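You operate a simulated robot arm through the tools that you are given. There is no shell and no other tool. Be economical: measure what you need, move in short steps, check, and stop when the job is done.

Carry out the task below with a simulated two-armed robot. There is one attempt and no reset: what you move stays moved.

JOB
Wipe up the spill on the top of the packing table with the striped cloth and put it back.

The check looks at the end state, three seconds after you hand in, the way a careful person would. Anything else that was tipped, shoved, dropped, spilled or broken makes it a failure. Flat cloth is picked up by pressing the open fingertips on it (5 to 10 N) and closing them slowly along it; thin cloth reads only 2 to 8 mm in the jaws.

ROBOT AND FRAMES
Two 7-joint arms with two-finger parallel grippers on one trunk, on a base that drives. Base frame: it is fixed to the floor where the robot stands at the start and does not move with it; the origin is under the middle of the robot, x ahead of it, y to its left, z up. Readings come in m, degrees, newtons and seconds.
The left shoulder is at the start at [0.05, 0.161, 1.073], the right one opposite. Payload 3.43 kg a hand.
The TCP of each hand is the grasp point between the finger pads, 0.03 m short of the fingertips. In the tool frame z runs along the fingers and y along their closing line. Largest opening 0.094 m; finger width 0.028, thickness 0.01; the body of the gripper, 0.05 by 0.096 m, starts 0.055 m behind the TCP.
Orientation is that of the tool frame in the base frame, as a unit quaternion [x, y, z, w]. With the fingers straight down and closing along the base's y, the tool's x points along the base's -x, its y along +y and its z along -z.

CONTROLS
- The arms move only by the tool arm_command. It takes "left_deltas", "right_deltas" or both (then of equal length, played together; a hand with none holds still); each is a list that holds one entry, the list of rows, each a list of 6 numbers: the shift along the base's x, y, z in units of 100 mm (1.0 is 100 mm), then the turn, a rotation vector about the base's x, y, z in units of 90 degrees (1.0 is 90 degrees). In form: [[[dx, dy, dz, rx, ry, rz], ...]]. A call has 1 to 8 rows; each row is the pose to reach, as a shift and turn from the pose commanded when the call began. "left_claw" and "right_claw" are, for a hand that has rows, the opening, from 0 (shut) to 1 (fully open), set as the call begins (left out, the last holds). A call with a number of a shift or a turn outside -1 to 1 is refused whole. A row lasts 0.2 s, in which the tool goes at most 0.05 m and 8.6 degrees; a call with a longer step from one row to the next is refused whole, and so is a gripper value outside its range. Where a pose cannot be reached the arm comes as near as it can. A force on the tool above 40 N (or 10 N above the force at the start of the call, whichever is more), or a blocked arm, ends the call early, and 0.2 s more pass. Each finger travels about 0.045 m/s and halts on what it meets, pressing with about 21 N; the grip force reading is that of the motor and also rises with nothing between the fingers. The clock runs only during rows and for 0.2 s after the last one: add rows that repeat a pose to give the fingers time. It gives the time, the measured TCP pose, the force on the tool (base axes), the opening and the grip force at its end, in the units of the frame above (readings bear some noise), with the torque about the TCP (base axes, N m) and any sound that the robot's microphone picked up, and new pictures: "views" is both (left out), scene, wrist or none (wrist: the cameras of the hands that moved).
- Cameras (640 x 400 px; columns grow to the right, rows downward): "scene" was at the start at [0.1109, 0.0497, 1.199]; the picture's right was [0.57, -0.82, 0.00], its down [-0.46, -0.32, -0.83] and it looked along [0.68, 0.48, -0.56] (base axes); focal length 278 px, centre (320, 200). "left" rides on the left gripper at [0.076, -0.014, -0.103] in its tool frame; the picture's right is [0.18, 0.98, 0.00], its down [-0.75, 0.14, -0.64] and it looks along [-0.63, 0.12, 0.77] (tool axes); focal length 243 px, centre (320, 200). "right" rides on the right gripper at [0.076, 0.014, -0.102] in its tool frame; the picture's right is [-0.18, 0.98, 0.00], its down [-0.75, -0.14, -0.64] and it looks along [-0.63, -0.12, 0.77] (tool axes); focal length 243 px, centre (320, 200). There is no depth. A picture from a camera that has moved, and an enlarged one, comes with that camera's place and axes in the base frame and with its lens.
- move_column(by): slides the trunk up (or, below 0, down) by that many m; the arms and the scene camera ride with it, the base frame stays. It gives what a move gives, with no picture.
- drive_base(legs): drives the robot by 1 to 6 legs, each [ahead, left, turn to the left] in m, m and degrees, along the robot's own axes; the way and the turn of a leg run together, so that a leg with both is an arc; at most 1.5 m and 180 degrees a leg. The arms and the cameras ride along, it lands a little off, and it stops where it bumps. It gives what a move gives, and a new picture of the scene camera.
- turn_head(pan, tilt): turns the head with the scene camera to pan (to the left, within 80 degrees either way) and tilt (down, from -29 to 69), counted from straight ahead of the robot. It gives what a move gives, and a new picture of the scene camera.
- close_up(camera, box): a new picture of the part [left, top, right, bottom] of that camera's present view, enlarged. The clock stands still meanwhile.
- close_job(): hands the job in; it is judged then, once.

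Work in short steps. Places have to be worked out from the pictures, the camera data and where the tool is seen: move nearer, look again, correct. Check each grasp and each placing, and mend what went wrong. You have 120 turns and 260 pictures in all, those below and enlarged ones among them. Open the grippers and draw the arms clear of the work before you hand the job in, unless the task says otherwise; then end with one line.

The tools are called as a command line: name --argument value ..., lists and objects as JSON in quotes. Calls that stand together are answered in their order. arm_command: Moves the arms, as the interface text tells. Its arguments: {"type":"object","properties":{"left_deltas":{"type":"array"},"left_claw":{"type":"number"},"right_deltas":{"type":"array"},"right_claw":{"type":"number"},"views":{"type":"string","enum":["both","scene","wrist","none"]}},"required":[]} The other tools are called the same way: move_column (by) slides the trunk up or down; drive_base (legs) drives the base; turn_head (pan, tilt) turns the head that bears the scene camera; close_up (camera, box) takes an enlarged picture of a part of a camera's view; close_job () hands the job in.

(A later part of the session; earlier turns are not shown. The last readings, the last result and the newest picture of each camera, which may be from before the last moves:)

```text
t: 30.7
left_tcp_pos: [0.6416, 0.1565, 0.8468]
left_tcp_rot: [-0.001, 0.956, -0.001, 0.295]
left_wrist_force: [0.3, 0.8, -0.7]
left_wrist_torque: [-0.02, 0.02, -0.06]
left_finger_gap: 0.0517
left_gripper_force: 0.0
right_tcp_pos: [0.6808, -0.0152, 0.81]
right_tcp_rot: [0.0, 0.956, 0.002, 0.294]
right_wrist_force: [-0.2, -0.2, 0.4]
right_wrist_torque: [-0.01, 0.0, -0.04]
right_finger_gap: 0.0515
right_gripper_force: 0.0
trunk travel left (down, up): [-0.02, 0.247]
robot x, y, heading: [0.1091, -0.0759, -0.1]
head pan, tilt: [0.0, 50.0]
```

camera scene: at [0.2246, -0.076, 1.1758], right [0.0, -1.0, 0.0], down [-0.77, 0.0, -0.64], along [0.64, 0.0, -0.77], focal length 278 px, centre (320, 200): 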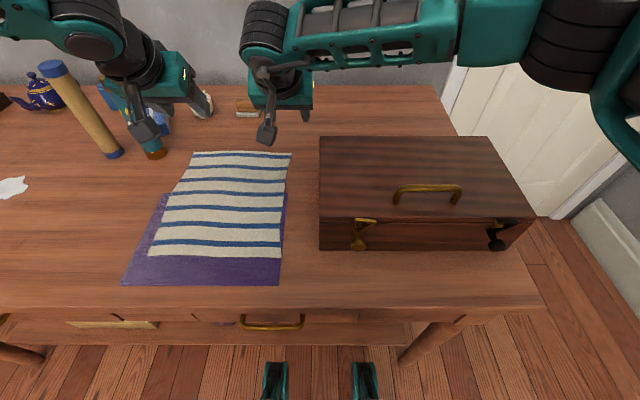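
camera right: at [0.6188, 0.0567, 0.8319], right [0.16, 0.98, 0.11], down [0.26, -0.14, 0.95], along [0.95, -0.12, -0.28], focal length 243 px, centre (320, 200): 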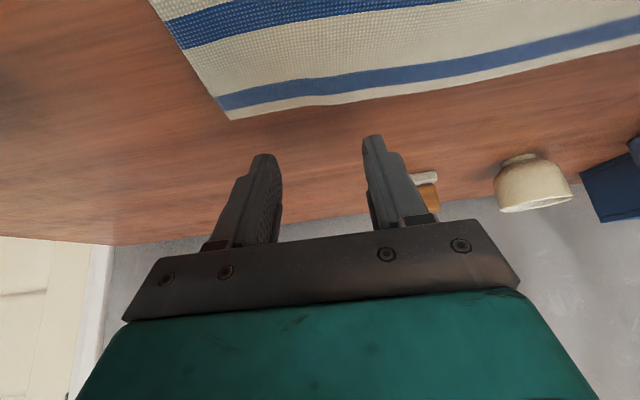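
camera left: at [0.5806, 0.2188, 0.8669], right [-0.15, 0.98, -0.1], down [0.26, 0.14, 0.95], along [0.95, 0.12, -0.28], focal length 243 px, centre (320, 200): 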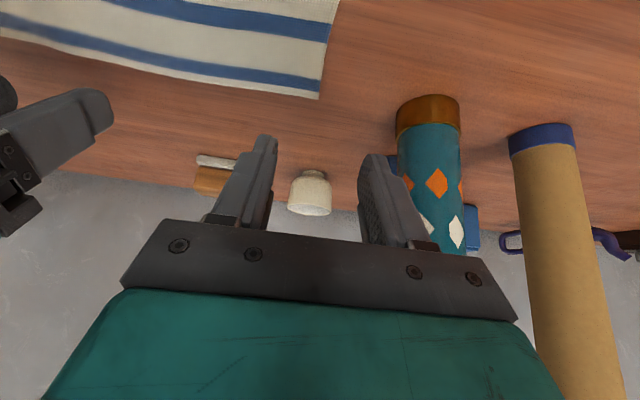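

Now approach the grasp spots again: left to (0.74, 0.20), right to (0.74, 0.04), z≈0.79.

arm_command --left_deltas '[[[0.3, 0.2, -0.1, 0, 0, 0], [0.6, 0.4, -0.3, 0, 0, 0], [1.0, 0.44, -0.4, 0, 0, 0], [1.0, 0.44, -0.57, 0, 0, 0]]]' --right_deltas '[[[0.1, 0.2, 0, 0, 0, 0], [0.3, 0.4, 0, 0, 0, 0], [0.5, 0.55, -0.1, 0, 0, 0], [0.6, 0.55, -0.2, 0, 0, 0]]]'

```text
t: 31.7
left_tcp_pos: [0.7416, 0.1997, 0.786]
left_tcp_rot: [-0.002, 0.956, 0.0, 0.294]
left_wrist_force: [-0.7, 0.4, 0.0]
left_wrist_torque: [-0.01, -0.03, -0.01]
left_finger_gap: 0.0518
left_gripper_force: 0.1
right_tcp_pos: [0.7413, 0.0415, 0.7906]
right_tcp_rot: [0.0, 0.956, 0.001, 0.292]
right_wrist_force: [-0.3, 0.3, -0.2]
right_wrist_torque: [0.01, 0.01, -0.01]
right_finger_gap: 0.0518
right_gripper_force: 0.0
trunk travel left (down, up): [-0.02, 0.247]
robot x, y, heading: [0.1063, -0.0754, 0.2]
head pan, tilt: [0.0, 50.0]
camera scene: at [0.2248, -0.0755, 1.0958], right [0.0, -1.0, 0.0], down [-0.77, 0.0, -0.64], along [0.64, 0.0, -0.77], focal length 278 px, centre (320, 200)
camera right: at [0.6197, 0.0558, 0.8315], right [0.15, 0.98, 0.11], down [0.27, -0.14, 0.95], along [0.95, -0.12, -0.28], focal length 243 px, centre (320, 200)
camera left: at [0.6203, 0.1861, 0.8296], right [-0.16, 0.98, -0.1], down [0.26, 0.14, 0.95], along [0.95, 0.12, -0.28], focal length 243 px, centre (320, 200)
```

scene: 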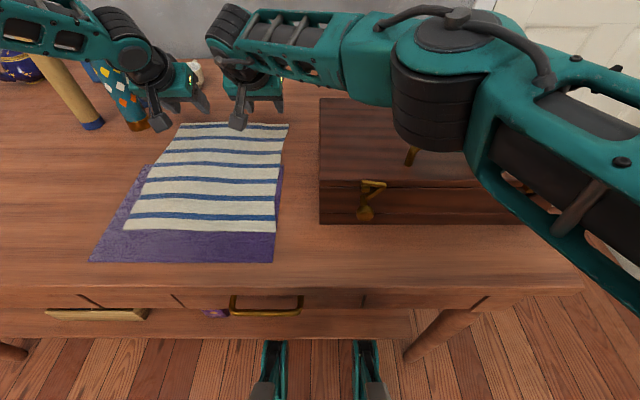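
right: 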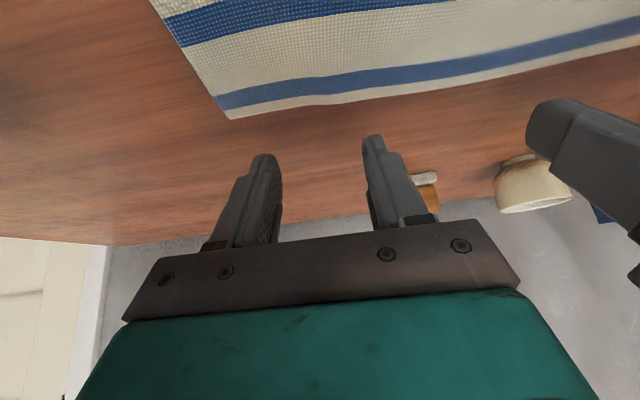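
left: 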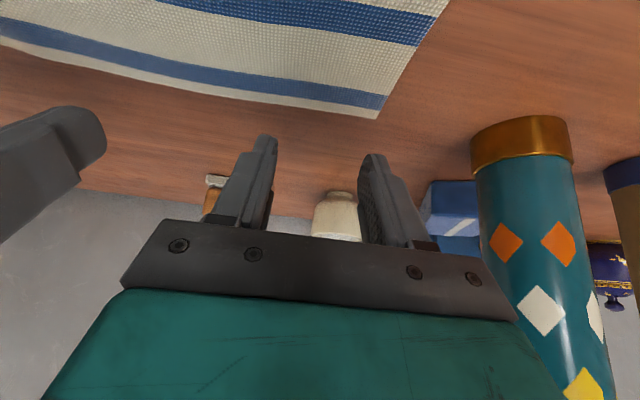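

Both hands are over the cloth's far strip (edge at x≈0.80, beyond the purple cloth). Descend to just above contact.

arm_command --left_deltas '[[[0, 0, -0.25, 0, 0, 0], [0, 0, -0.45, 0, 0, 0], [0, 0, -0.53, 0, 0, 0], [0, 0, -0.53, 0, 0, 0]]]' --right_deltas '[[[0, 0, -0.25, 0, 0, 0], [0, 0, -0.5, 0, 0, 0], [0, 0, -0.57, 0, 0, 0], [0, 0, -0.57, 0, 0, 0]]]' --views "wrist"

```text
t: 32.2
left_tcp_pos: [0.7339, 0.202, 0.7726]
left_tcp_rot: [-0.002, 0.953, 0.0, 0.302]
left_wrist_force: [-9.9, 0.2, 12.4]
left_wrist_torque: [0.37, 0.23, 0.33]
left_finger_gap: 0.0514
left_gripper_force: 0.0
left hand out of reach, approached as far as the arm can: row 1, 2
right_tcp_pos: [0.741, 0.0437, 0.7735]
right_tcp_rot: [-0.001, 0.953, 0.001, 0.303]
right_wrist_force: [-12.1, -1.6, 15.6]
right_wrist_torque: [-0.51, 0.29, -0.4]
right_finger_gap: 0.0528
right_gripper_force: 0.8
trunk travel left (down, up): [-0.02, 0.247]
robot x, y, heading: [0.1066, -0.0758, 0.2]
head pan, tilt: [0.0, 50.0]
stopped in row 2 (right hand): the force on the tool passed its limit (the readings are from after the stop); the commanded pose is now the measured one
camera right: at [0.6193, 0.0573, 0.8114], right [0.15, 0.98, 0.11], down [0.25, -0.14, 0.96], along [0.96, -0.12, -0.26], focal length 243 px, centre (320, 200)
camera left: at [0.6113, 0.1885, 0.8133], right [-0.15, 0.98, -0.11], down [0.25, 0.14, 0.96], along [0.96, 0.12, -0.26], focal length 243 px, centre (320, 200)
```

right: 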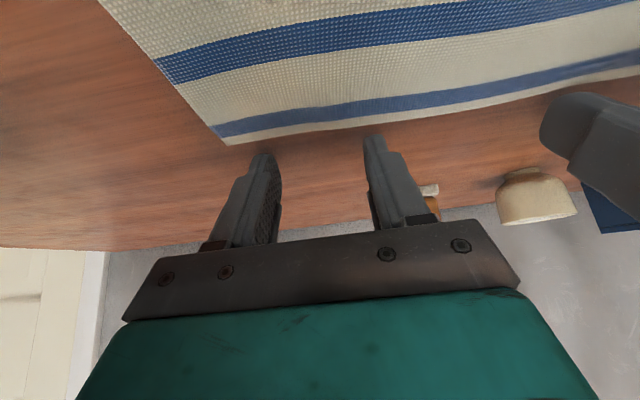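
left: 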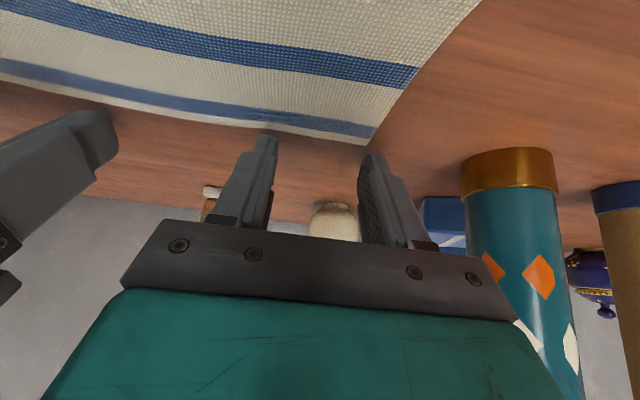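

The contact at TCP z≈0.773 with the tips still "above" the assumed plane, plus re-triangulating, shows the real table top is at z≈0.74. So the cloth is at x 0.46–0.735, y −0.01–0.226, and I was at its very edge. I raise a bit, move back 5 cm, and reduce the tilt.

arm_command --left_deltas '[[[0, 0, 0.3, 0, 0, 0], [-0.2, -0.1, 0.3, 0, 0.08, 0], [-0.44, -0.12, 0.3, 0, 0.16, 0], [-0.44, -0.12, 0.3, 0, 0.16, 0]]]' --right_deltas '[[[0, 0, 0.3, 0, 0, 0], [-0.2, -0.1, 0.3, 0, 0.08, 0], [-0.51, -0.13, 0.3, 0, 0.16, 0], [-0.51, -0.13, 0.3, 0, 0.16, 0]]]'

```text
t: 33.2
left_tcp_pos: [0.6917, 0.1914, 0.796]
left_tcp_rot: [-0.001, 0.984, 0.0, 0.176]
left_wrist_force: [0.2, 0.0, 1.0]
left_wrist_torque: [0.0, 0.01, 0.0]
left_finger_gap: 0.0517
left_gripper_force: 0.0
right_tcp_pos: [0.6927, 0.0289, 0.7964]
right_tcp_rot: [-0.001, 0.984, 0.001, 0.177]
right_wrist_force: [0.0, -0.2, 0.1]
right_wrist_torque: [0.01, -0.01, 0.03]
right_finger_gap: 0.0517
right_gripper_force: 0.1
trunk travel left (down, up): [-0.02, 0.247]
robot x, y, heading: [0.1081, -0.0751, 0.1]
head pan, tilt: [0.0, 50.0]
camera scene: at [0.2245, -0.0757, 1.0957], right [0.0, -1.0, 0.0], down [-0.77, 0.0, -0.64], along [0.64, 0.0, -0.77], focal length 278 px, centre (320, 200)
camera right: at [0.5859, 0.0428, 0.8656], right [0.17, 0.98, 0.07], down [0.48, -0.14, 0.86], along [0.86, -0.12, -0.5], focal length 243 px, centre (320, 200)
camera left: at [0.5833, 0.1779, 0.8668], right [-0.17, 0.98, -0.06], down [0.48, 0.14, 0.86], along [0.86, 0.12, -0.5], focal length 243 px, centre (320, 200)
```

scene: 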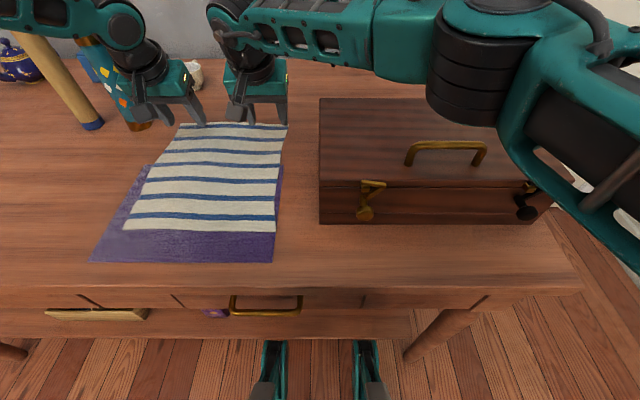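
right: 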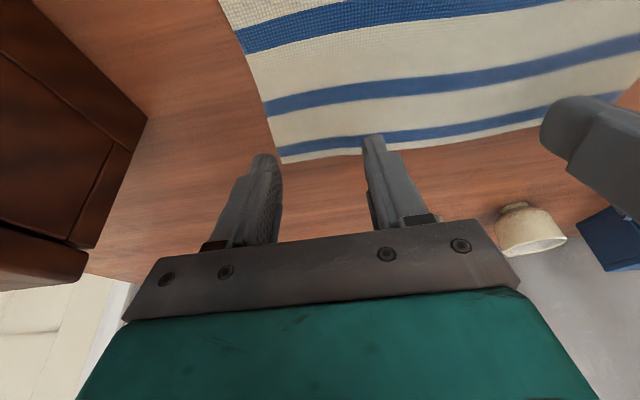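
left: 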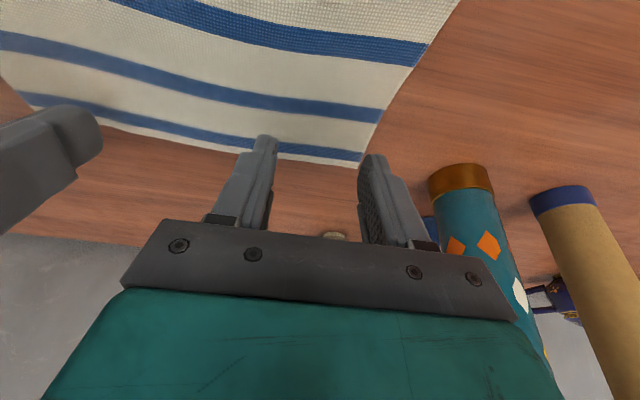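

Corners confirmed at (0.730, 0.228) and (0.735, −0.005). I shift each hand ~1.2 cm inward and 1 cm back, then lower to near contact.

arm_command --left_deltas '[[[-0.1, -0.12, 0, 0, 0, 0], [-0.1, -0.12, -0.1, 0, 0, 0], [-0.1, -0.12, -0.16, 0, 0, 0], [-0.1, -0.12, -0.18, 0, 0, 0]]]' --right_deltas '[[[-0.1, 0.12, 0, 0, 0, 0], [-0.1, 0.12, -0.1, 0, 0, 0], [-0.1, 0.12, -0.16, 0, 0, 0], [-0.1, 0.12, -0.18, 0, 0, 0]]]' --views "none"

```text
t: 34.2
left_tcp_pos: [0.6816, 0.1784, 0.7784]
left_tcp_rot: [-0.002, 0.984, 0.0, 0.176]
left_wrist_force: [-0.4, 0.3, 0.5]
left_wrist_torque: [0.0, 0.05, 0.04]
left_finger_gap: 0.0518
left_gripper_force: 0.0
right_tcp_pos: [0.6827, 0.0418, 0.7786]
right_tcp_rot: [0.0, 0.984, 0.001, 0.178]
right_wrist_force: [-1.3, 1.0, 0.1]
right_wrist_torque: [-0.02, -0.01, 0.0]
right_finger_gap: 0.0518
right_gripper_force: 0.1
trunk travel left (down, up): [-0.02, 0.247]
robot x, y, heading: [0.1099, -0.0732, 0.6]
head pan, tilt: [0.0, 50.0]
```

No contact yet; lowering in small steps.

arm_command --left_deltas '[[[0, 0, -0.03, 0, 0, 0], [0, 0, -0.05, 0, 0, 0], [0, 0, -0.05, 0, 0, 0]]]' --right_deltas '[[[0, 0, -0.03, 0, 0, 0], [0, 0, -0.05, 0, 0, 0], [0, 0, -0.05, 0, 0, 0]]]' --views "none"

```text
t: 35.0
left_tcp_pos: [0.6816, 0.178, 0.7741]
left_tcp_rot: [-0.002, 0.984, 0.0, 0.177]
left_wrist_force: [0.3, -0.1, 1.8]
left_wrist_torque: [0.08, 0.05, 0.01]
left_finger_gap: 0.0518
left_gripper_force: 0.4
right_tcp_pos: [0.6823, 0.0416, 0.7743]
right_tcp_rot: [0.0, 0.984, 0.001, 0.178]
right_wrist_force: [0.2, 0.7, 2.9]
right_wrist_torque: [-0.08, 0.0, 0.03]
right_finger_gap: 0.0518
right_gripper_force: 0.0
trunk travel left (down, up): [-0.02, 0.247]
robot x, y, heading: [0.1133, -0.0753, 0.2]
head pan, tilt: [0.0, 50.0]
```

Light contact (2–3 N). A few mm more to reach 5–10 N.

arm_command --left_deltas '[[[0, 0, -0.02, 0, 0, 0], [0, 0, -0.03, 0, 0, 0], [0, 0, -0.03, 0, 0, 0]]]' --right_deltas '[[[0, 0, -0.02, 0, 0, 0], [0, 0, -0.025, 0, 0, 0], [0, 0, -0.025, 0, 0, 0]]]' --views "none"

```text
t: 35.8
left_tcp_pos: [0.6822, 0.1787, 0.7745]
left_tcp_rot: [-0.002, 0.984, 0.0, 0.179]
left_wrist_force: [-0.3, 2.3, 17.2]
left_wrist_torque: [0.2, 0.06, 0.03]
left_finger_gap: 0.0518
left_gripper_force: 0.4
right_tcp_pos: [0.6831, 0.0414, 0.7735]
right_tcp_rot: [0.0, 0.983, 0.002, 0.181]
right_wrist_force: [3.1, 3.4, 13.0]
right_wrist_torque: [-0.24, -0.04, 0.07]
right_finger_gap: 0.0512
right_gripper_force: 0.0
trunk travel left (down, up): [-0.02, 0.247]
robot x, y, heading: [0.1134, -0.0746, 0.4]
head pan, tilt: [0.0, 50.0]
```

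A bit too firm; ease up ~1–1.5 mm and close gradually.

arm_command --left_deltas '[[[0, 0, 0.017, 0, 0, 0], [0, 0, 0.017, 0, 0, 0]]]' --right_deltas '[[[0, 0, 0.01, 0, 0, 0], [0, 0, 0.01, 0, 0, 0]]]' --left_claw 0.4 --right_claw 0.4 --views "none"

arm_command --left_deltas '[[[0, 0, 0, 0, 0, 0], [0, 0, 0, 0, 0, 0]]]' --right_deltas '[[[0, 0, 0, 0, 0, 0], [0, 0, 0, 0, 0, 0]]]' --left_claw 0.2 --right_claw 0.2

```text
t: 36.4
left_tcp_pos: [0.6812, 0.178, 0.7741]
left_tcp_rot: [-0.001, 0.984, 0.0, 0.179]
left_wrist_force: [1.1, -3.4, 10.6]
left_wrist_torque: [-0.01, -0.07, 0.01]
left_finger_gap: 0.0377
left_gripper_force: 0.0
right_tcp_pos: [0.6822, 0.0414, 0.7751]
right_tcp_rot: [0.0, 0.984, 0.0, 0.178]
right_wrist_force: [0.3, 0.3, 14.9]
right_wrist_torque: [-0.17, 0.03, 0.04]
right_finger_gap: 0.0379
right_gripper_force: 0.5
trunk travel left (down, up): [-0.02, 0.247]
robot x, y, heading: [0.1094, -0.0759, 0.0]
head pan, tilt: [0.0, 50.0]
```

```text
t: 37.0
left_tcp_pos: [0.6809, 0.1783, 0.7741]
left_tcp_rot: [-0.002, 0.984, 0.001, 0.179]
left_wrist_force: [-0.8, -2.1, 10.6]
left_wrist_torque: [0.01, 0.04, 0.03]
left_finger_gap: 0.0189
left_gripper_force: 0.0
right_tcp_pos: [0.6814, 0.0399, 0.7734]
right_tcp_rot: [0.0, 0.984, 0.0, 0.178]
right_wrist_force: [0.9, 1.4, 15.6]
right_wrist_torque: [-0.08, 0.01, 0.06]
right_finger_gap: 0.0193
right_gripper_force: 0.5
trunk travel left (down, up): [-0.02, 0.247]
robot x, y, heading: [0.1125, -0.0778, 0.3]
head pan, tilt: [0.0, 50.0]
camera scene: at [0.2226, -0.0763, 1.0961], right [0.0, -1.0, 0.0], down [-0.76, 0.0, -0.64], along [0.64, 0.0, -0.76], focal length 278 px, centre (320, 200)
camera right: at [0.5741, 0.0552, 0.8422], right [0.17, 0.98, 0.07], down [0.48, -0.14, 0.87], along [0.86, -0.12, -0.5], focal length 243 px, centre (320, 200)
camera left: at [0.5726, 0.1648, 0.8443], right [-0.18, 0.98, -0.06], down [0.48, 0.14, 0.86], along [0.86, 0.12, -0.5], focal length 243 px, centre (320, 200)
```

scene: 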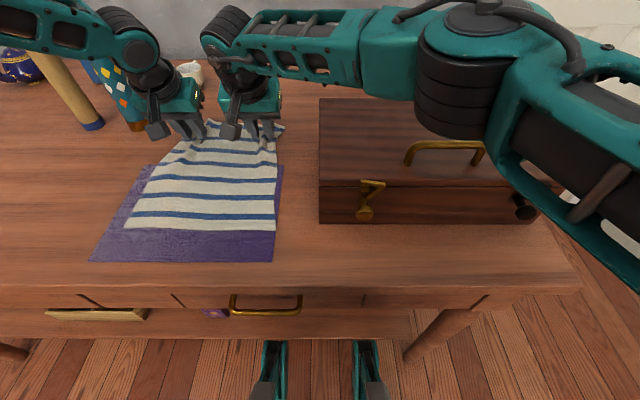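
right: 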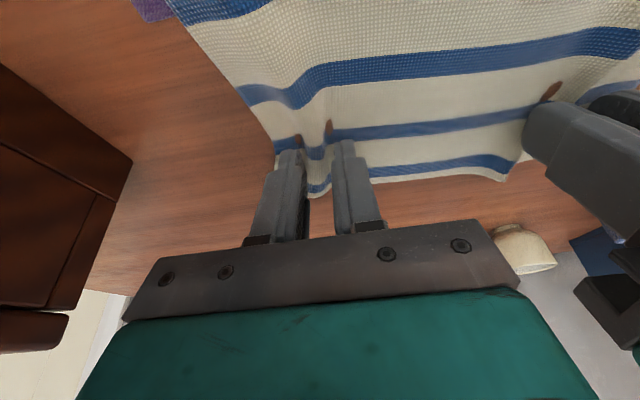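
left: 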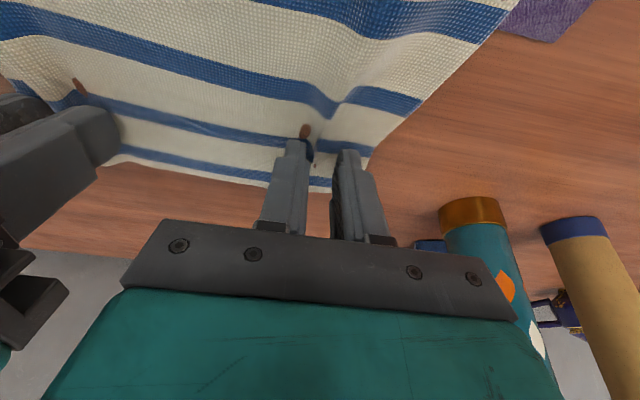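

The cloth is ridging up nicely between the fingers. I'll close fully.

arm_command --left_deltas '[[[0, 0, 0, 0, 0, 0], [0, 0, 0, 0, 0, 0], [0, 0, 0, 0, 0, 0], [0, 0, 0, 0, 0, 0]]]' --right_deltas '[[[0, 0, 0, 0, 0, 0], [0, 0, 0, 0, 0, 0], [0, 0, 0, 0, 0, 0], [0, 0, 0, 0, 0, 0]]]' --left_claw 0 --right_claw 0 --views "none"

arm_command --left_deltas '[[[0, 0, 0.1, 0, 0, 0], [0, 0, 0.3, 0, 0, 0], [0, 0, 0.4, 0, 0, 0]]]' --right_deltas '[[[0, 0, 0.1, 0, 0, 0], [0, 0, 0.3, 0, 0, 0], [0, 0, 0.4, 0, 0, 0]]]'

```text
t: 38.0
left_tcp_pos: [0.681, 0.1788, 0.7765]
left_tcp_rot: [0.0, 0.984, -0.001, 0.179]
left_wrist_force: [0.1, -7.7, 11.5]
left_wrist_torque: [-0.32, 0.06, 0.04]
left_finger_gap: 0.0037
left_gripper_force: 21.0
right_tcp_pos: [0.6822, 0.042, 0.774]
right_tcp_rot: [0.0, 0.984, 0.002, 0.179]
right_wrist_force: [0.6, 3.5, 14.8]
right_wrist_torque: [0.05, 0.03, -0.03]
right_finger_gap: 0.0069
right_gripper_force: 21.0
trunk travel left (down, up): [-0.02, 0.247]
robot x, y, heading: [0.1097, -0.0764, 0.2]
head pan, tilt: [0.0, 50.0]
```

```text
t: 38.8
left_tcp_pos: [0.682, 0.1777, 0.8126]
left_tcp_rot: [-0.001, 0.984, -0.001, 0.176]
left_wrist_force: [0.5, -5.9, -0.4]
left_wrist_torque: [-0.22, 0.0, 0.07]
left_finger_gap: 0.0021
left_gripper_force: 20.9
right_tcp_pos: [0.6826, 0.0412, 0.8115]
right_tcp_rot: [0.0, 0.984, 0.001, 0.178]
right_wrist_force: [0.4, 6.7, 0.8]
right_wrist_torque: [0.19, 0.01, -0.02]
right_finger_gap: 0.0069
right_gripper_force: 21.6
trunk travel left (down, up): [-0.02, 0.247]
robot x, y, heading: [0.1059, -0.0785, 0.2]
head pan, tilt: [0.0, 50.0]
camera scene: at [0.2245, -0.0757, 1.0957], right [0.0, -1.0, 0.0], down [-0.77, 0.0, -0.64], along [0.64, 0.0, -0.77], focal length 278 px, centre (320, 200)
camera right: at [0.5754, 0.0558, 0.8807], right [0.17, 0.98, 0.07], down [0.48, -0.14, 0.86], along [0.86, -0.12, -0.5], focal length 243 px, centre (320, 200)
camera left: at [0.5736, 0.1649, 0.8828], right [-0.17, 0.98, -0.06], down [0.48, 0.14, 0.86], along [0.86, 0.12, -0.5], focal length 243 px, centre (320, 200)
```

scene: 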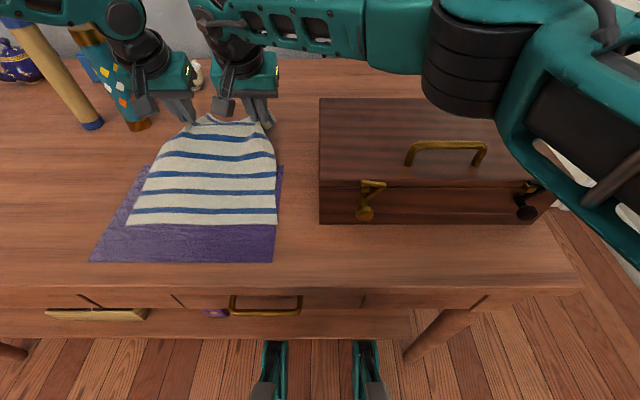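
right: 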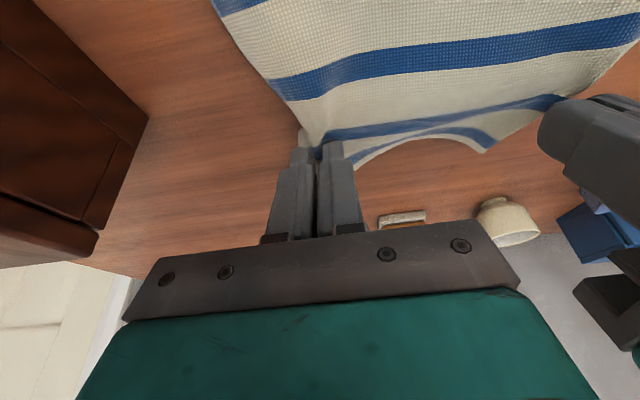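
left: 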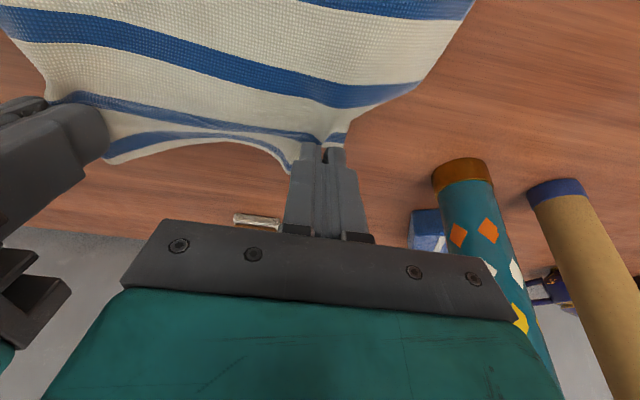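

Both pinches hold, though with 6 N sideways tension between hands. I relieve that by moving hands together, then peel the cloth off diagonally (back and up) so the purple cloth isn't dragged.

arm_command --left_deltas '[[[-0.05, -0.1, 0.05, 0, 0, 0], [-0.3, -0.1, 0.25, 0, 0, 0], [-0.6, -0.1, 0.5, 0, 0, 0], [-0.9, -0.1, 0.8, 0, 0, 0], [-1.0, -0.1, 1.0, 0, 0, 0]]]' --right_deltas '[[[-0.05, 0.05, 0.05, 0, 0, 0], [-0.3, 0.05, 0.25, 0, 0, 0], [-0.6, 0.05, 0.5, 0, 0, 0], [-0.9, 0.05, 0.8, 0, 0, 0], [-1.0, 0.05, 1.0, 0, 0, 0]]]' --views "scene"

```text
t: 40.0
left_tcp_pos: [0.5802, 0.1692, 0.9123]
left_tcp_rot: [-0.002, 0.984, 0.0, 0.176]
left_wrist_force: [0.2, -0.3, 0.4]
left_wrist_torque: [0.01, 0.01, 0.01]
left_finger_gap: 0.0015
left_gripper_force: 21.2
right_tcp_pos: [0.5819, 0.0439, 0.9134]
right_tcp_rot: [0.0, 0.984, 0.0, 0.178]
right_wrist_force: [0.4, 0.0, 0.0]
right_wrist_torque: [0.01, -0.02, 0.0]
right_finger_gap: 0.006
right_gripper_force: 20.9
trunk travel left (down, up): [-0.02, 0.247]
robot x, y, heading: [0.105, -0.0752, 0.3]
head pan, tilt: [0.0, 50.0]
camera scene: at [0.2243, -0.0757, 1.0957], right [0.0, -1.0, 0.0], down [-0.77, 0.0, -0.64], along [0.64, 0.0, -0.77], focal length 278 px, centre (320, 200)
```

scene: 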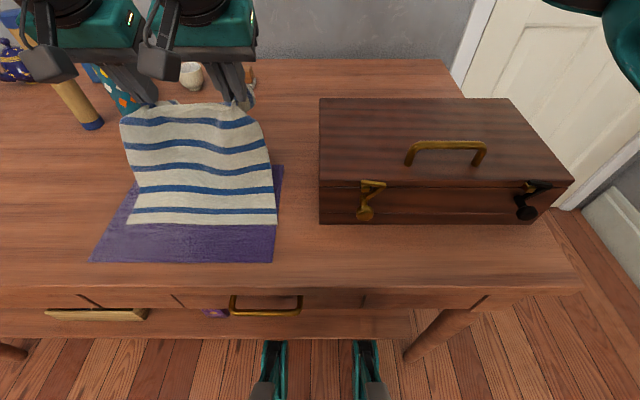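

Peeling nicely with the purple cloth undisturbed. Continue.

arm_command --left_deltas '[[[-0.25, 0, 0.25, 0, 0, 0], [-0.5, 0, 0.55, 0, 0, 0], [-0.75, 0, 0.85, 0, 0, 0], [-0.95, 0, 1.0, 0, 0, 0]]]' --right_deltas '[[[-0.25, 0, 0.25, 0, 0, 0], [-0.5, 0, 0.55, 0, 0, 0], [-0.75, 0, 0.85, 0, 0, 0], [-0.95, 0, 1.0, 0, 0, 0]]]' --views "none"

arm_command --left_deltas '[[[-0.05, 0, 0.3, 0, 0, 0], [-0.1, 0, 0.6, 0, 0, 0]]]' --right_deltas '[[[-0.05, 0, 0.3, 0, 0, 0], [-0.1, 0, 0.6, 0, 0, 0]]]' --views "both"

```text
t: 41.0
left_tcp_pos: [0.4861, 0.1684, 1.0104]
left_tcp_rot: [-0.001, 0.984, 0.0, 0.176]
left_wrist_force: [-0.1, 1.3, 0.3]
left_wrist_torque: [-0.01, -0.02, -0.03]
left_finger_gap: 0.0018
left_gripper_force: 20.9
right_tcp_pos: [0.4887, 0.0459, 1.0117]
right_tcp_rot: [-0.001, 0.984, 0.001, 0.178]
right_wrist_force: [-0.3, 0.2, -0.1]
right_wrist_torque: [0.02, 0.03, -0.02]
right_finger_gap: 0.006
right_gripper_force: 20.7
trunk travel left (down, up): [-0.02, 0.247]
robot x, y, heading: [0.1101, -0.0771, 0.3]
head pan, tilt: [0.0, 50.0]
```

```text
t: 41.6
left_tcp_pos: [0.4767, 0.1675, 1.0728]
left_tcp_rot: [-0.001, 0.984, 0.0, 0.176]
left_wrist_force: [0.5, -0.4, -0.7]
left_wrist_torque: [0.0, -0.02, -0.01]
left_finger_gap: 0.0016
left_gripper_force: 21.4
right_tcp_pos: [0.479, 0.0458, 1.0716]
right_tcp_rot: [0.0, 0.984, 0.0, 0.178]
right_wrist_force: [0.4, -0.3, 0.6]
right_wrist_torque: [0.03, -0.02, 0.0]
right_finger_gap: 0.0058
right_gripper_force: 20.9
trunk travel left (down, up): [-0.02, 0.247]
robot x, y, heading: [0.1102, -0.0744, 0.3]
head pan, tilt: [0.0, 50.0]
camera scene: at [0.2265, -0.0758, 1.0991], right [0.0, -1.0, 0.0], down [-0.74, 0.0, -0.68], along [0.68, 0.0, -0.74], focal length 278 px, centre (320, 200)
camera right: at [0.3721, 0.0603, 1.1404], right [0.17, 0.98, 0.06], down [0.48, -0.14, 0.86], along [0.86, -0.12, -0.5], focal length 243 px, centre (320, 200)
camera left: at [0.3684, 0.1541, 1.1433], right [-0.18, 0.98, -0.06], down [0.48, 0.14, 0.86], along [0.86, 0.12, -0.5], focal length 243 px, centre (320, 200)
```

scene: 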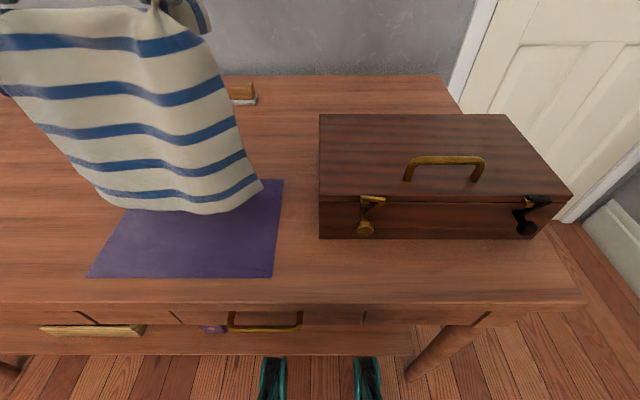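
right: 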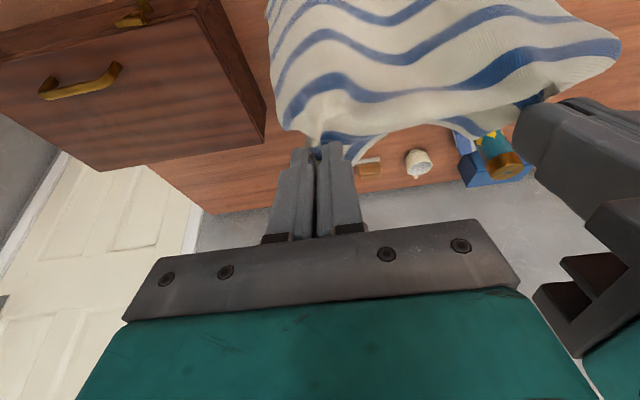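
left: 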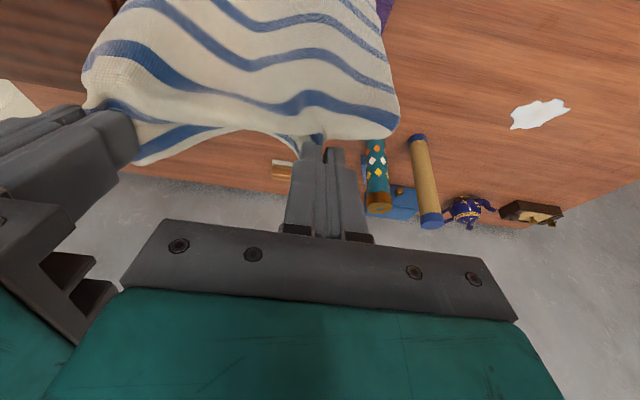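

The cloth hangs freely from both hands and the purple cloth lies untouched. Spill is at x 0.58–0.66, y 0.55–0.64 (with table at 0.74). I drive left 0.49 m, with the cloth well in front of the bottles (x≥0.69).

drive_base --legs '[[-0.02, 0.25, 0], [0, 0.24, 0]]'

turn_head --pan 20 --tilt 50

```text
t: 44.8
left_tcp_pos: [0.4545, 0.6614, 1.0729]
left_tcp_rot: [-0.003, 0.984, 0.0, 0.176]
left_wrist_force: [0.3, 0.1, -0.9]
left_wrist_torque: [-0.02, -0.01, -0.03]
left_finger_gap: 0.0017
left_gripper_force: 21.5
right_tcp_pos: [0.4576, 0.5398, 1.0718]
right_tcp_rot: [-0.001, 0.984, 0.0, 0.177]
right_wrist_force: [-0.8, 1.4, -0.7]
right_wrist_torque: [0.03, 0.0, 0.03]
right_finger_gap: 0.0058
right_gripper_force: 21.4
trunk travel left (down, up): [-0.02, 0.247]
robot x, y, heading: [0.0879, 0.4171, 0.3]
head pan, tilt: [0.0, 50.0]
camera scene: at [0.2046, 0.417, 1.0992], right [0.0, -1.0, 0.0], down [-0.74, 0.0, -0.68], along [0.68, 0.0, -0.74], focal length 278 px, centre (320, 200)
```

scene: 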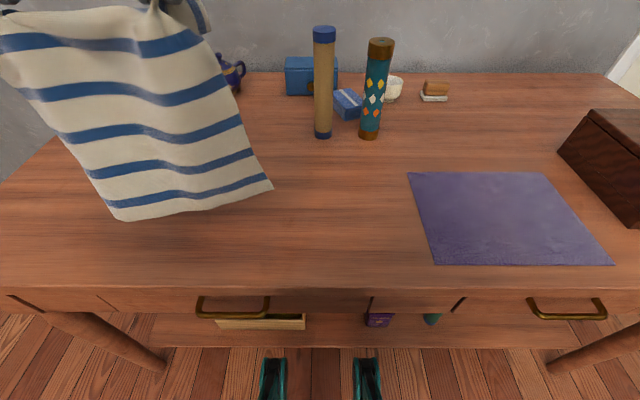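

```text
t: 45.6
left_tcp_pos: [0.4539, 0.6611, 1.073]
left_tcp_rot: [-0.002, 0.984, 0.001, 0.176]
left_wrist_force: [0.2, -0.4, -0.7]
left_wrist_torque: [-0.01, -0.01, 0.01]
left_finger_gap: 0.0019
left_gripper_force: 20.7
right_tcp_pos: [0.4574, 0.5387, 1.0717]
right_tcp_rot: [-0.001, 0.984, 0.0, 0.176]
right_wrist_force: [0.2, 0.1, 0.8]
right_wrist_torque: [0.01, 0.04, 0.0]
right_finger_gap: 0.0061
right_gripper_force: 21.2
trunk travel left (down, up): [-0.02, 0.247]
robot x, y, heading: [0.0881, 0.4165, 0.3]
head pan, tilt: [20.0, 50.0]
camera scene: at [0.2, 0.4416, 1.0986], right [0.32, -0.95, 0.0], down [-0.7, -0.24, -0.67], along [0.64, 0.21, -0.74], focal length 278 px, centre (320, 200)
```

scene: 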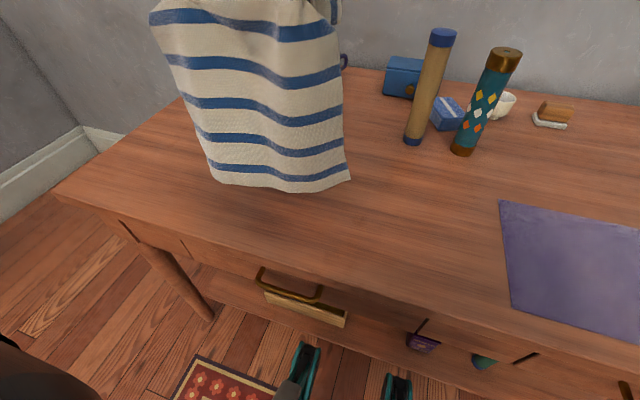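

Hands are centred at y≈0.60. I lower the hem onto the table and lay the cloth forward over the spill diagonally.

arm_command --left_deltas '[[[0, 0, -0.4, 0, 0, 0], [0, 0, -0.7, 0, 0, 0], [0.25, 0, -0.9, 0, 0, 0], [0.45, 0, -1.0, 0, 0, 0]]]' --right_deltas '[[[0, 0, -0.4, 0, 0, 0], [0, 0, -0.7, 0, 0, 0], [0.25, 0, -0.9, 0, 0, 0], [0.45, 0, -1.0, 0, 0, 0]]]' --views "scene"

```text
t: 46.6
left_tcp_pos: [0.498, 0.6624, 0.9711]
left_tcp_rot: [-0.002, 0.984, 0.0, 0.177]
left_wrist_force: [-0.4, -0.2, 0.1]
left_wrist_torque: [0.0, 0.0, -0.02]
left_finger_gap: 0.0019
left_gripper_force: 21.1
right_tcp_pos: [0.502, 0.5396, 0.9709]
right_tcp_rot: [-0.001, 0.984, 0.001, 0.178]
right_wrist_force: [-1.2, -0.4, 0.4]
right_wrist_torque: [0.02, 0.0, 0.0]
right_finger_gap: 0.0062
right_gripper_force: 21.1
trunk travel left (down, up): [-0.02, 0.247]
robot x, y, heading: [0.0851, 0.4182, 0.5]
head pan, tilt: [20.0, 50.0]
camera scene: at [0.1978, 0.4431, 1.0957], right [0.35, -0.94, 0.0], down [-0.72, -0.27, -0.64], along [0.6, 0.22, -0.77], focal length 278 px, centre (320, 200)
```

scene: 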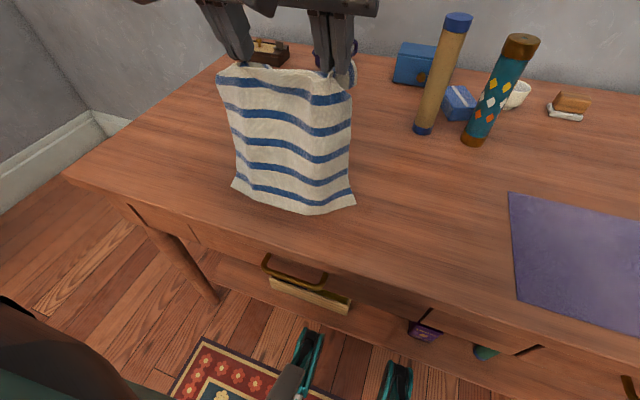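

Hem is touching. I back up ~7 cm first so the lay-down ends near the start of the spill, leaving room to pull forward across it.

arm_command --left_deltas '[[[-0.2, 0, 0.2, 0, 0, 0], [-0.6, 0, 0.3, 0, 0, 0], [-0.8, 0, 0.1, 0, 0, 0], [-0.6, 0, -0.25, 0, 0, 0], [-0.25, 0, -0.55, 0, 0, 0], [0.1, 0, -0.9, 0, 0, 0]]]' --right_deltas '[[[-0.2, 0, 0.2, 0, 0, 0], [-0.6, 0, 0.3, 0, 0, 0], [-0.8, 0, 0.1, 0, 0, 0], [-0.6, 0, -0.25, 0, 0, 0], [-0.25, 0, -0.55, 0, 0, 0], [0.1, 0, -0.9, 0, 0, 0]]]' --views "scene"

```text
t: 48.0
left_tcp_pos: [0.509, 0.6614, 0.8798]
left_tcp_rot: [-0.002, 0.984, 0.001, 0.176]
left_wrist_force: [0.0, -0.1, 0.5]
left_wrist_torque: [0.0, -0.01, 0.0]
left_finger_gap: 0.0017
left_gripper_force: 20.7
right_tcp_pos: [0.513, 0.5407, 0.8826]
right_tcp_rot: [-0.002, 0.984, 0.0, 0.178]
right_wrist_force: [-0.4, -0.4, 0.6]
right_wrist_torque: [-0.05, -0.01, -0.03]
right_finger_gap: 0.0061
right_gripper_force: 21.0
trunk travel left (down, up): [-0.02, 0.247]
robot x, y, heading: [0.0871, 0.4208, -0.1]
head pan, tilt: [20.0, 50.0]
camera scene: at [0.1978, 0.4432, 1.0957], right [0.35, -0.94, 0.0], down [-0.72, -0.27, -0.64], along [0.6, 0.22, -0.77], focal length 278 px, centre (320, 200)
```

scene: 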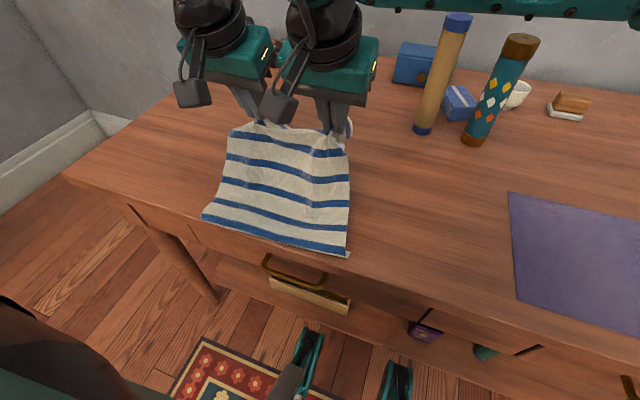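

Good layout. Continue to touch down near x≈0.58 at the spill's near side.

arm_command --left_deltas '[[[0.25, 0, -0.35, 0, 0, 0], [0.45, 0, -0.7, 0, 0, 0], [0.6, 0, -0.95, 0, 0, 0], [0.6, 0, -1.0, 0, 0, 0]]]' --right_deltas '[[[0.25, 0, -0.35, 0, 0, 0], [0.45, 0, -0.7, 0, 0, 0], [0.6, 0, -0.95, 0, 0, 0], [0.6, 0, -1.0, 0, 0, 0]]]' --views "none"

arm_command --left_deltas '[[[0, 0, -0.03, 0, 0, 0], [0, 0, -0.05, 0, 0, 0], [0, 0, -0.05, 0, 0, 0]]]' --right_deltas '[[[0, 0, -0.03, 0, 0, 0], [0, 0, -0.07, 0, 0, 0], [0, 0, -0.07, 0, 0, 0]]]' --views "both"

```text
t: 49.0
left_tcp_pos: [0.5683, 0.6601, 0.7818]
left_tcp_rot: [-0.002, 0.984, 0.001, 0.178]
left_wrist_force: [-0.7, -0.4, 0.8]
left_wrist_torque: [-0.03, -0.01, 0.04]
left_finger_gap: 0.0019
left_gripper_force: 21.1
right_tcp_pos: [0.5714, 0.5377, 0.7817]
right_tcp_rot: [-0.002, 0.984, 0.001, 0.178]
right_wrist_force: [0.5, 0.3, 0.8]
right_wrist_torque: [0.05, 0.01, 0.02]
right_finger_gap: 0.0062
right_gripper_force: 20.8
trunk travel left (down, up): [-0.02, 0.247]
robot x, y, heading: [0.0869, 0.4143, 0.4]
head pan, tilt: [20.0, 50.0]
```

```text
t: 49.8
left_tcp_pos: [0.5676, 0.6607, 0.7786]
left_tcp_rot: [-0.003, 0.984, 0.0, 0.177]
left_wrist_force: [-0.9, -0.8, 8.7]
left_wrist_torque: [-0.04, 0.01, 0.02]
left_finger_gap: 0.002
left_gripper_force: 20.8
right_tcp_pos: [0.5718, 0.5387, 0.7758]
right_tcp_rot: [-0.001, 0.984, 0.001, 0.178]
right_wrist_force: [-1.4, 0.3, 0.6]
right_wrist_torque: [0.0, 0.01, 0.0]
right_finger_gap: 0.0062
right_gripper_force: 21.6
trunk travel left (down, up): [-0.02, 0.247]
robot x, y, heading: [0.0813, 0.4164, 0.6]
head pan, tilt: [20.0, 50.0]
camera scene: at [0.1968, 0.4428, 1.096], right [0.35, -0.94, 0.0], down [-0.72, -0.27, -0.64], along [0.6, 0.22, -0.77], focal length 278 px, centre (320, 200)
camera right: at [0.464, 0.5523, 0.8435], right [0.17, 0.98, 0.07], down [0.48, -0.14, 0.87], along [0.86, -0.12, -0.5], focal length 243 px, centre (320, 200)
camera left: at [0.4605, 0.6467, 0.8485], right [-0.18, 0.98, -0.07], down [0.48, 0.14, 0.87], along [0.86, 0.12, -0.5], focal length 243 px, centre (320, 200)
```

scene: 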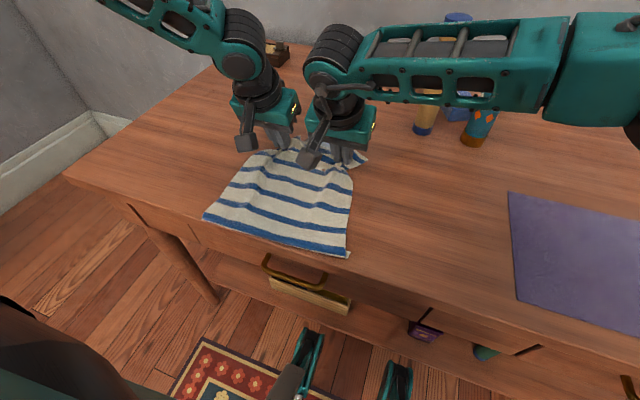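
right: 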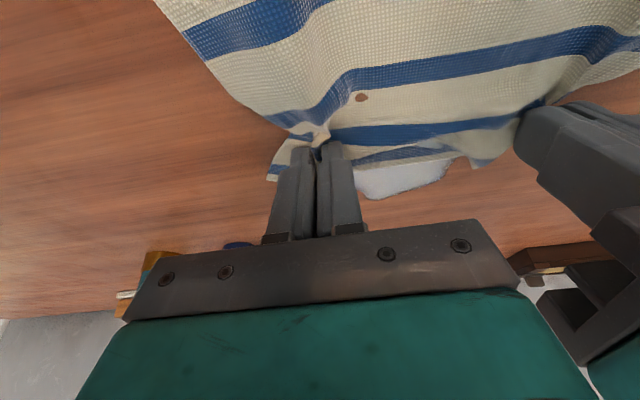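
left: 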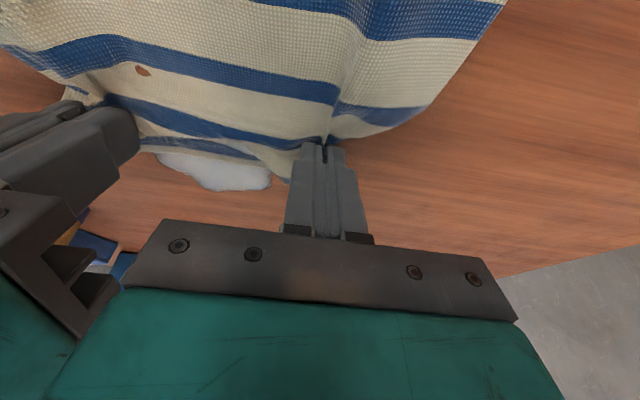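

The spill shows between the hands just beyond. I shift the hands +5 cm in y so the right one goes over it, and drag forward while pressing lightly.

arm_command --left_deltas '[[[0, 0.25, 0, 0, 0, 0], [0, 0.5, 0, 0, 0, 0], [0.25, 0.5, 0, 0, 0, 0], [0.5, 0.5, 0, 0, 0, 0], [0.75, 0.5, 0, 0, 0, 0], [0.95, 0.5, 0, 0, 0, 0]]]' --right_deltas '[[[0, 0.25, -0.02, 0, 0, 0], [0, 0.5, -0.02, 0, 0, 0], [0.25, 0.5, -0.02, 0, 0, 0], [0.5, 0.5, -0.02, 0, 0, 0], [0.75, 0.5, -0.02, 0, 0, 0], [0.95, 0.5, -0.02, 0, 0, 0]]]' --views "both"

```text
t: 51.2
left_tcp_pos: [0.6632, 0.7102, 0.7798]
left_tcp_rot: [-0.002, 0.984, 0.0, 0.178]
left_wrist_force: [-2.2, -5.0, -0.2]
left_wrist_torque: [-0.17, 0.06, -0.01]
left_finger_gap: 0.0017
left_gripper_force: 21.5
right_tcp_pos: [0.6312, 0.5805, 0.7747]
right_tcp_rot: [-0.003, 0.984, 0.003, 0.18]
right_wrist_force: [-6.2, 12.9, 25.3]
right_wrist_torque: [0.29, 0.27, -0.07]
right_finger_gap: 0.0061
right_gripper_force: 21.5
right hand out of reach, approached as far as the arm can: row 4, 5, 6
trunk travel left (down, up): [-0.02, 0.247]
robot x, y, heading: [0.0882, 0.4212, 0.3]
head pan, tilt: [20.0, 50.0]
camera scene: at [0.1951, 0.4431, 1.0962], right [0.35, -0.94, 0.0], down [-0.72, -0.27, -0.64], along [0.61, 0.22, -0.76], focal length 278 px, centre (320, 200)
camera right: at [0.5237, 0.5944, 0.842], right [0.17, 0.98, 0.07], down [0.48, -0.14, 0.87], along [0.86, -0.11, -0.49], focal length 243 px, centre (320, 200)
camera left: at [0.5554, 0.6971, 0.8497], right [-0.18, 0.98, -0.07], down [0.48, 0.14, 0.86], along [0.86, 0.12, -0.5], focal length 243 px, centre (320, 200)
```

scene: 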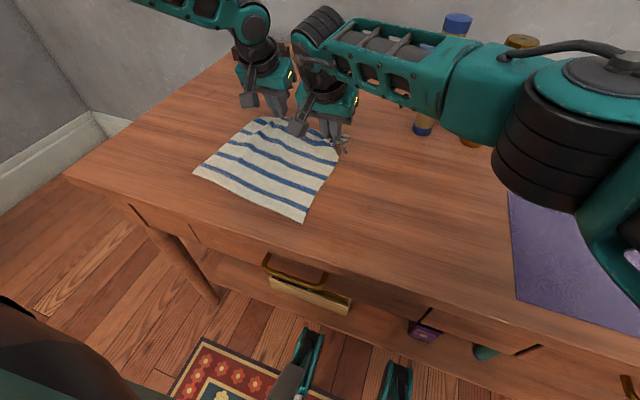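
right: 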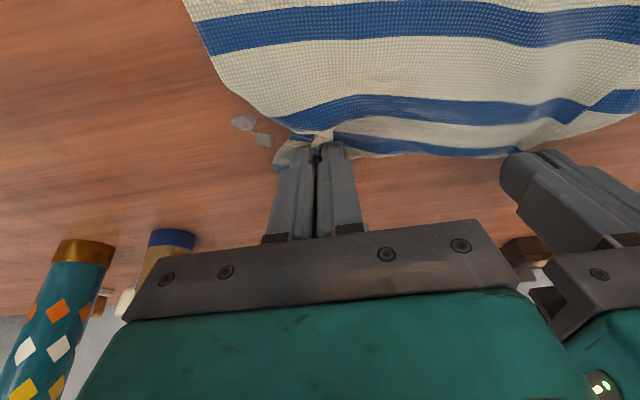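
left: 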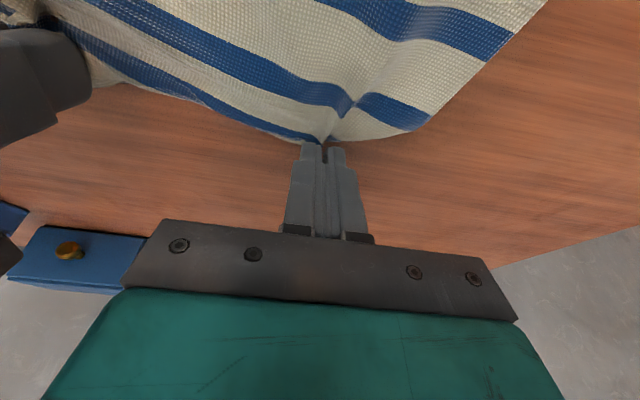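

Most of the spill is gone; a small remnant is near (0.61, 0.546), just right of the right hand. I ease the right hand's pressure and sweep both hands back and to −y over it.

arm_command --left_deltas '[[[-0.2, 0, 0.05, 0, 0, 0], [-0.4, -0.2, 0.05, 0, 0, 0], [-0.4, -0.45, 0.05, 0, 0, 0], [-0.4, -0.6, 0.05, 0, 0, 0]]]' --right_deltas '[[[0, 0, 0.05, 0, 0, 0], [-0.2, -0.1, 0.03, 0, 0, 0], [-0.3, -0.35, 0.02, 0, 0, 0], [-0.2, -0.55, 0.02, 0, 0, 0]]]' --views "both"

```text
t: 52.2
left_tcp_pos: [0.6217, 0.652, 0.7847]
left_tcp_rot: [-0.003, 0.984, 0.001, 0.178]
left_wrist_force: [-0.3, -0.4, -0.7]
left_wrist_torque: [-0.01, 0.0, 0.03]
left_finger_gap: 0.0016
left_gripper_force: 21.2
right_tcp_pos: [0.6097, 0.5243, 0.7749]
right_tcp_rot: [-0.002, 0.984, 0.002, 0.177]
right_wrist_force: [-2.8, 5.5, 15.0]
right_wrist_torque: [0.11, 0.12, 0.01]
right_finger_gap: 0.0059
right_gripper_force: 20.9
trunk travel left (down, up): [-0.02, 0.247]
robot x, y, heading: [0.0852, 0.4143, 0.2]
head pan, tilt: [20.0, 50.0]
camera scene: at [0.1962, 0.4431, 1.0959], right [0.35, -0.94, 0.0], down [-0.72, -0.27, -0.64], along [0.6, 0.22, -0.77], focal length 278 px, centre (320, 200)
camera right: at [0.5027, 0.5386, 0.8426], right [0.17, 0.98, 0.07], down [0.48, -0.14, 0.86], along [0.86, -0.11, -0.5], focal length 243 px, centre (320, 200)
camera left: at [0.5141, 0.638, 0.8549], right [-0.18, 0.98, -0.06], down [0.48, 0.14, 0.86], along [0.86, 0.12, -0.5], focal length 243 px, centre (320, 200)
```

scene: 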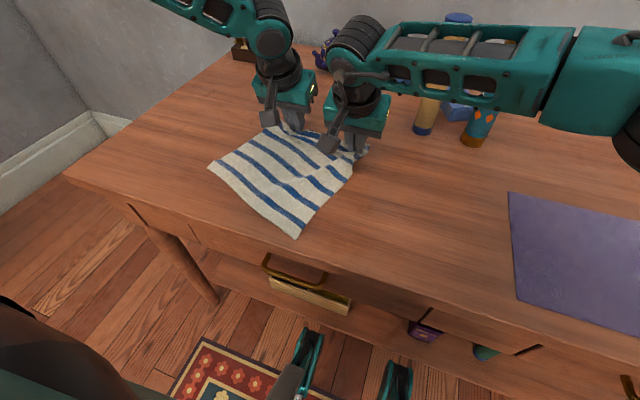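
right: 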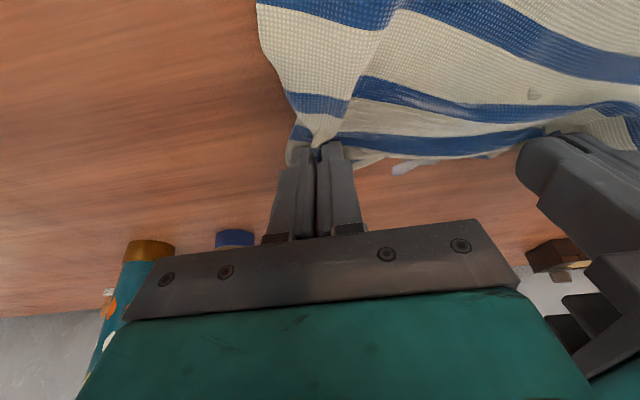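
left: 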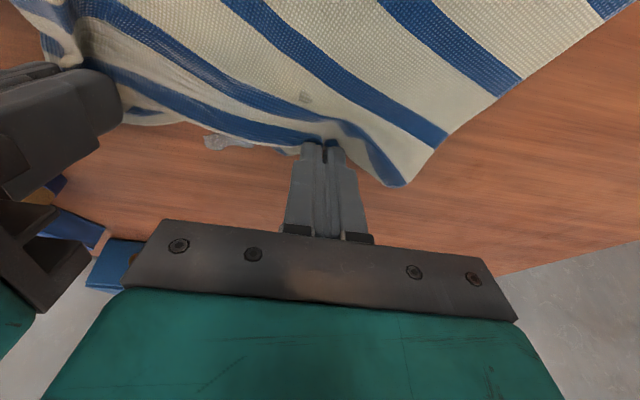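

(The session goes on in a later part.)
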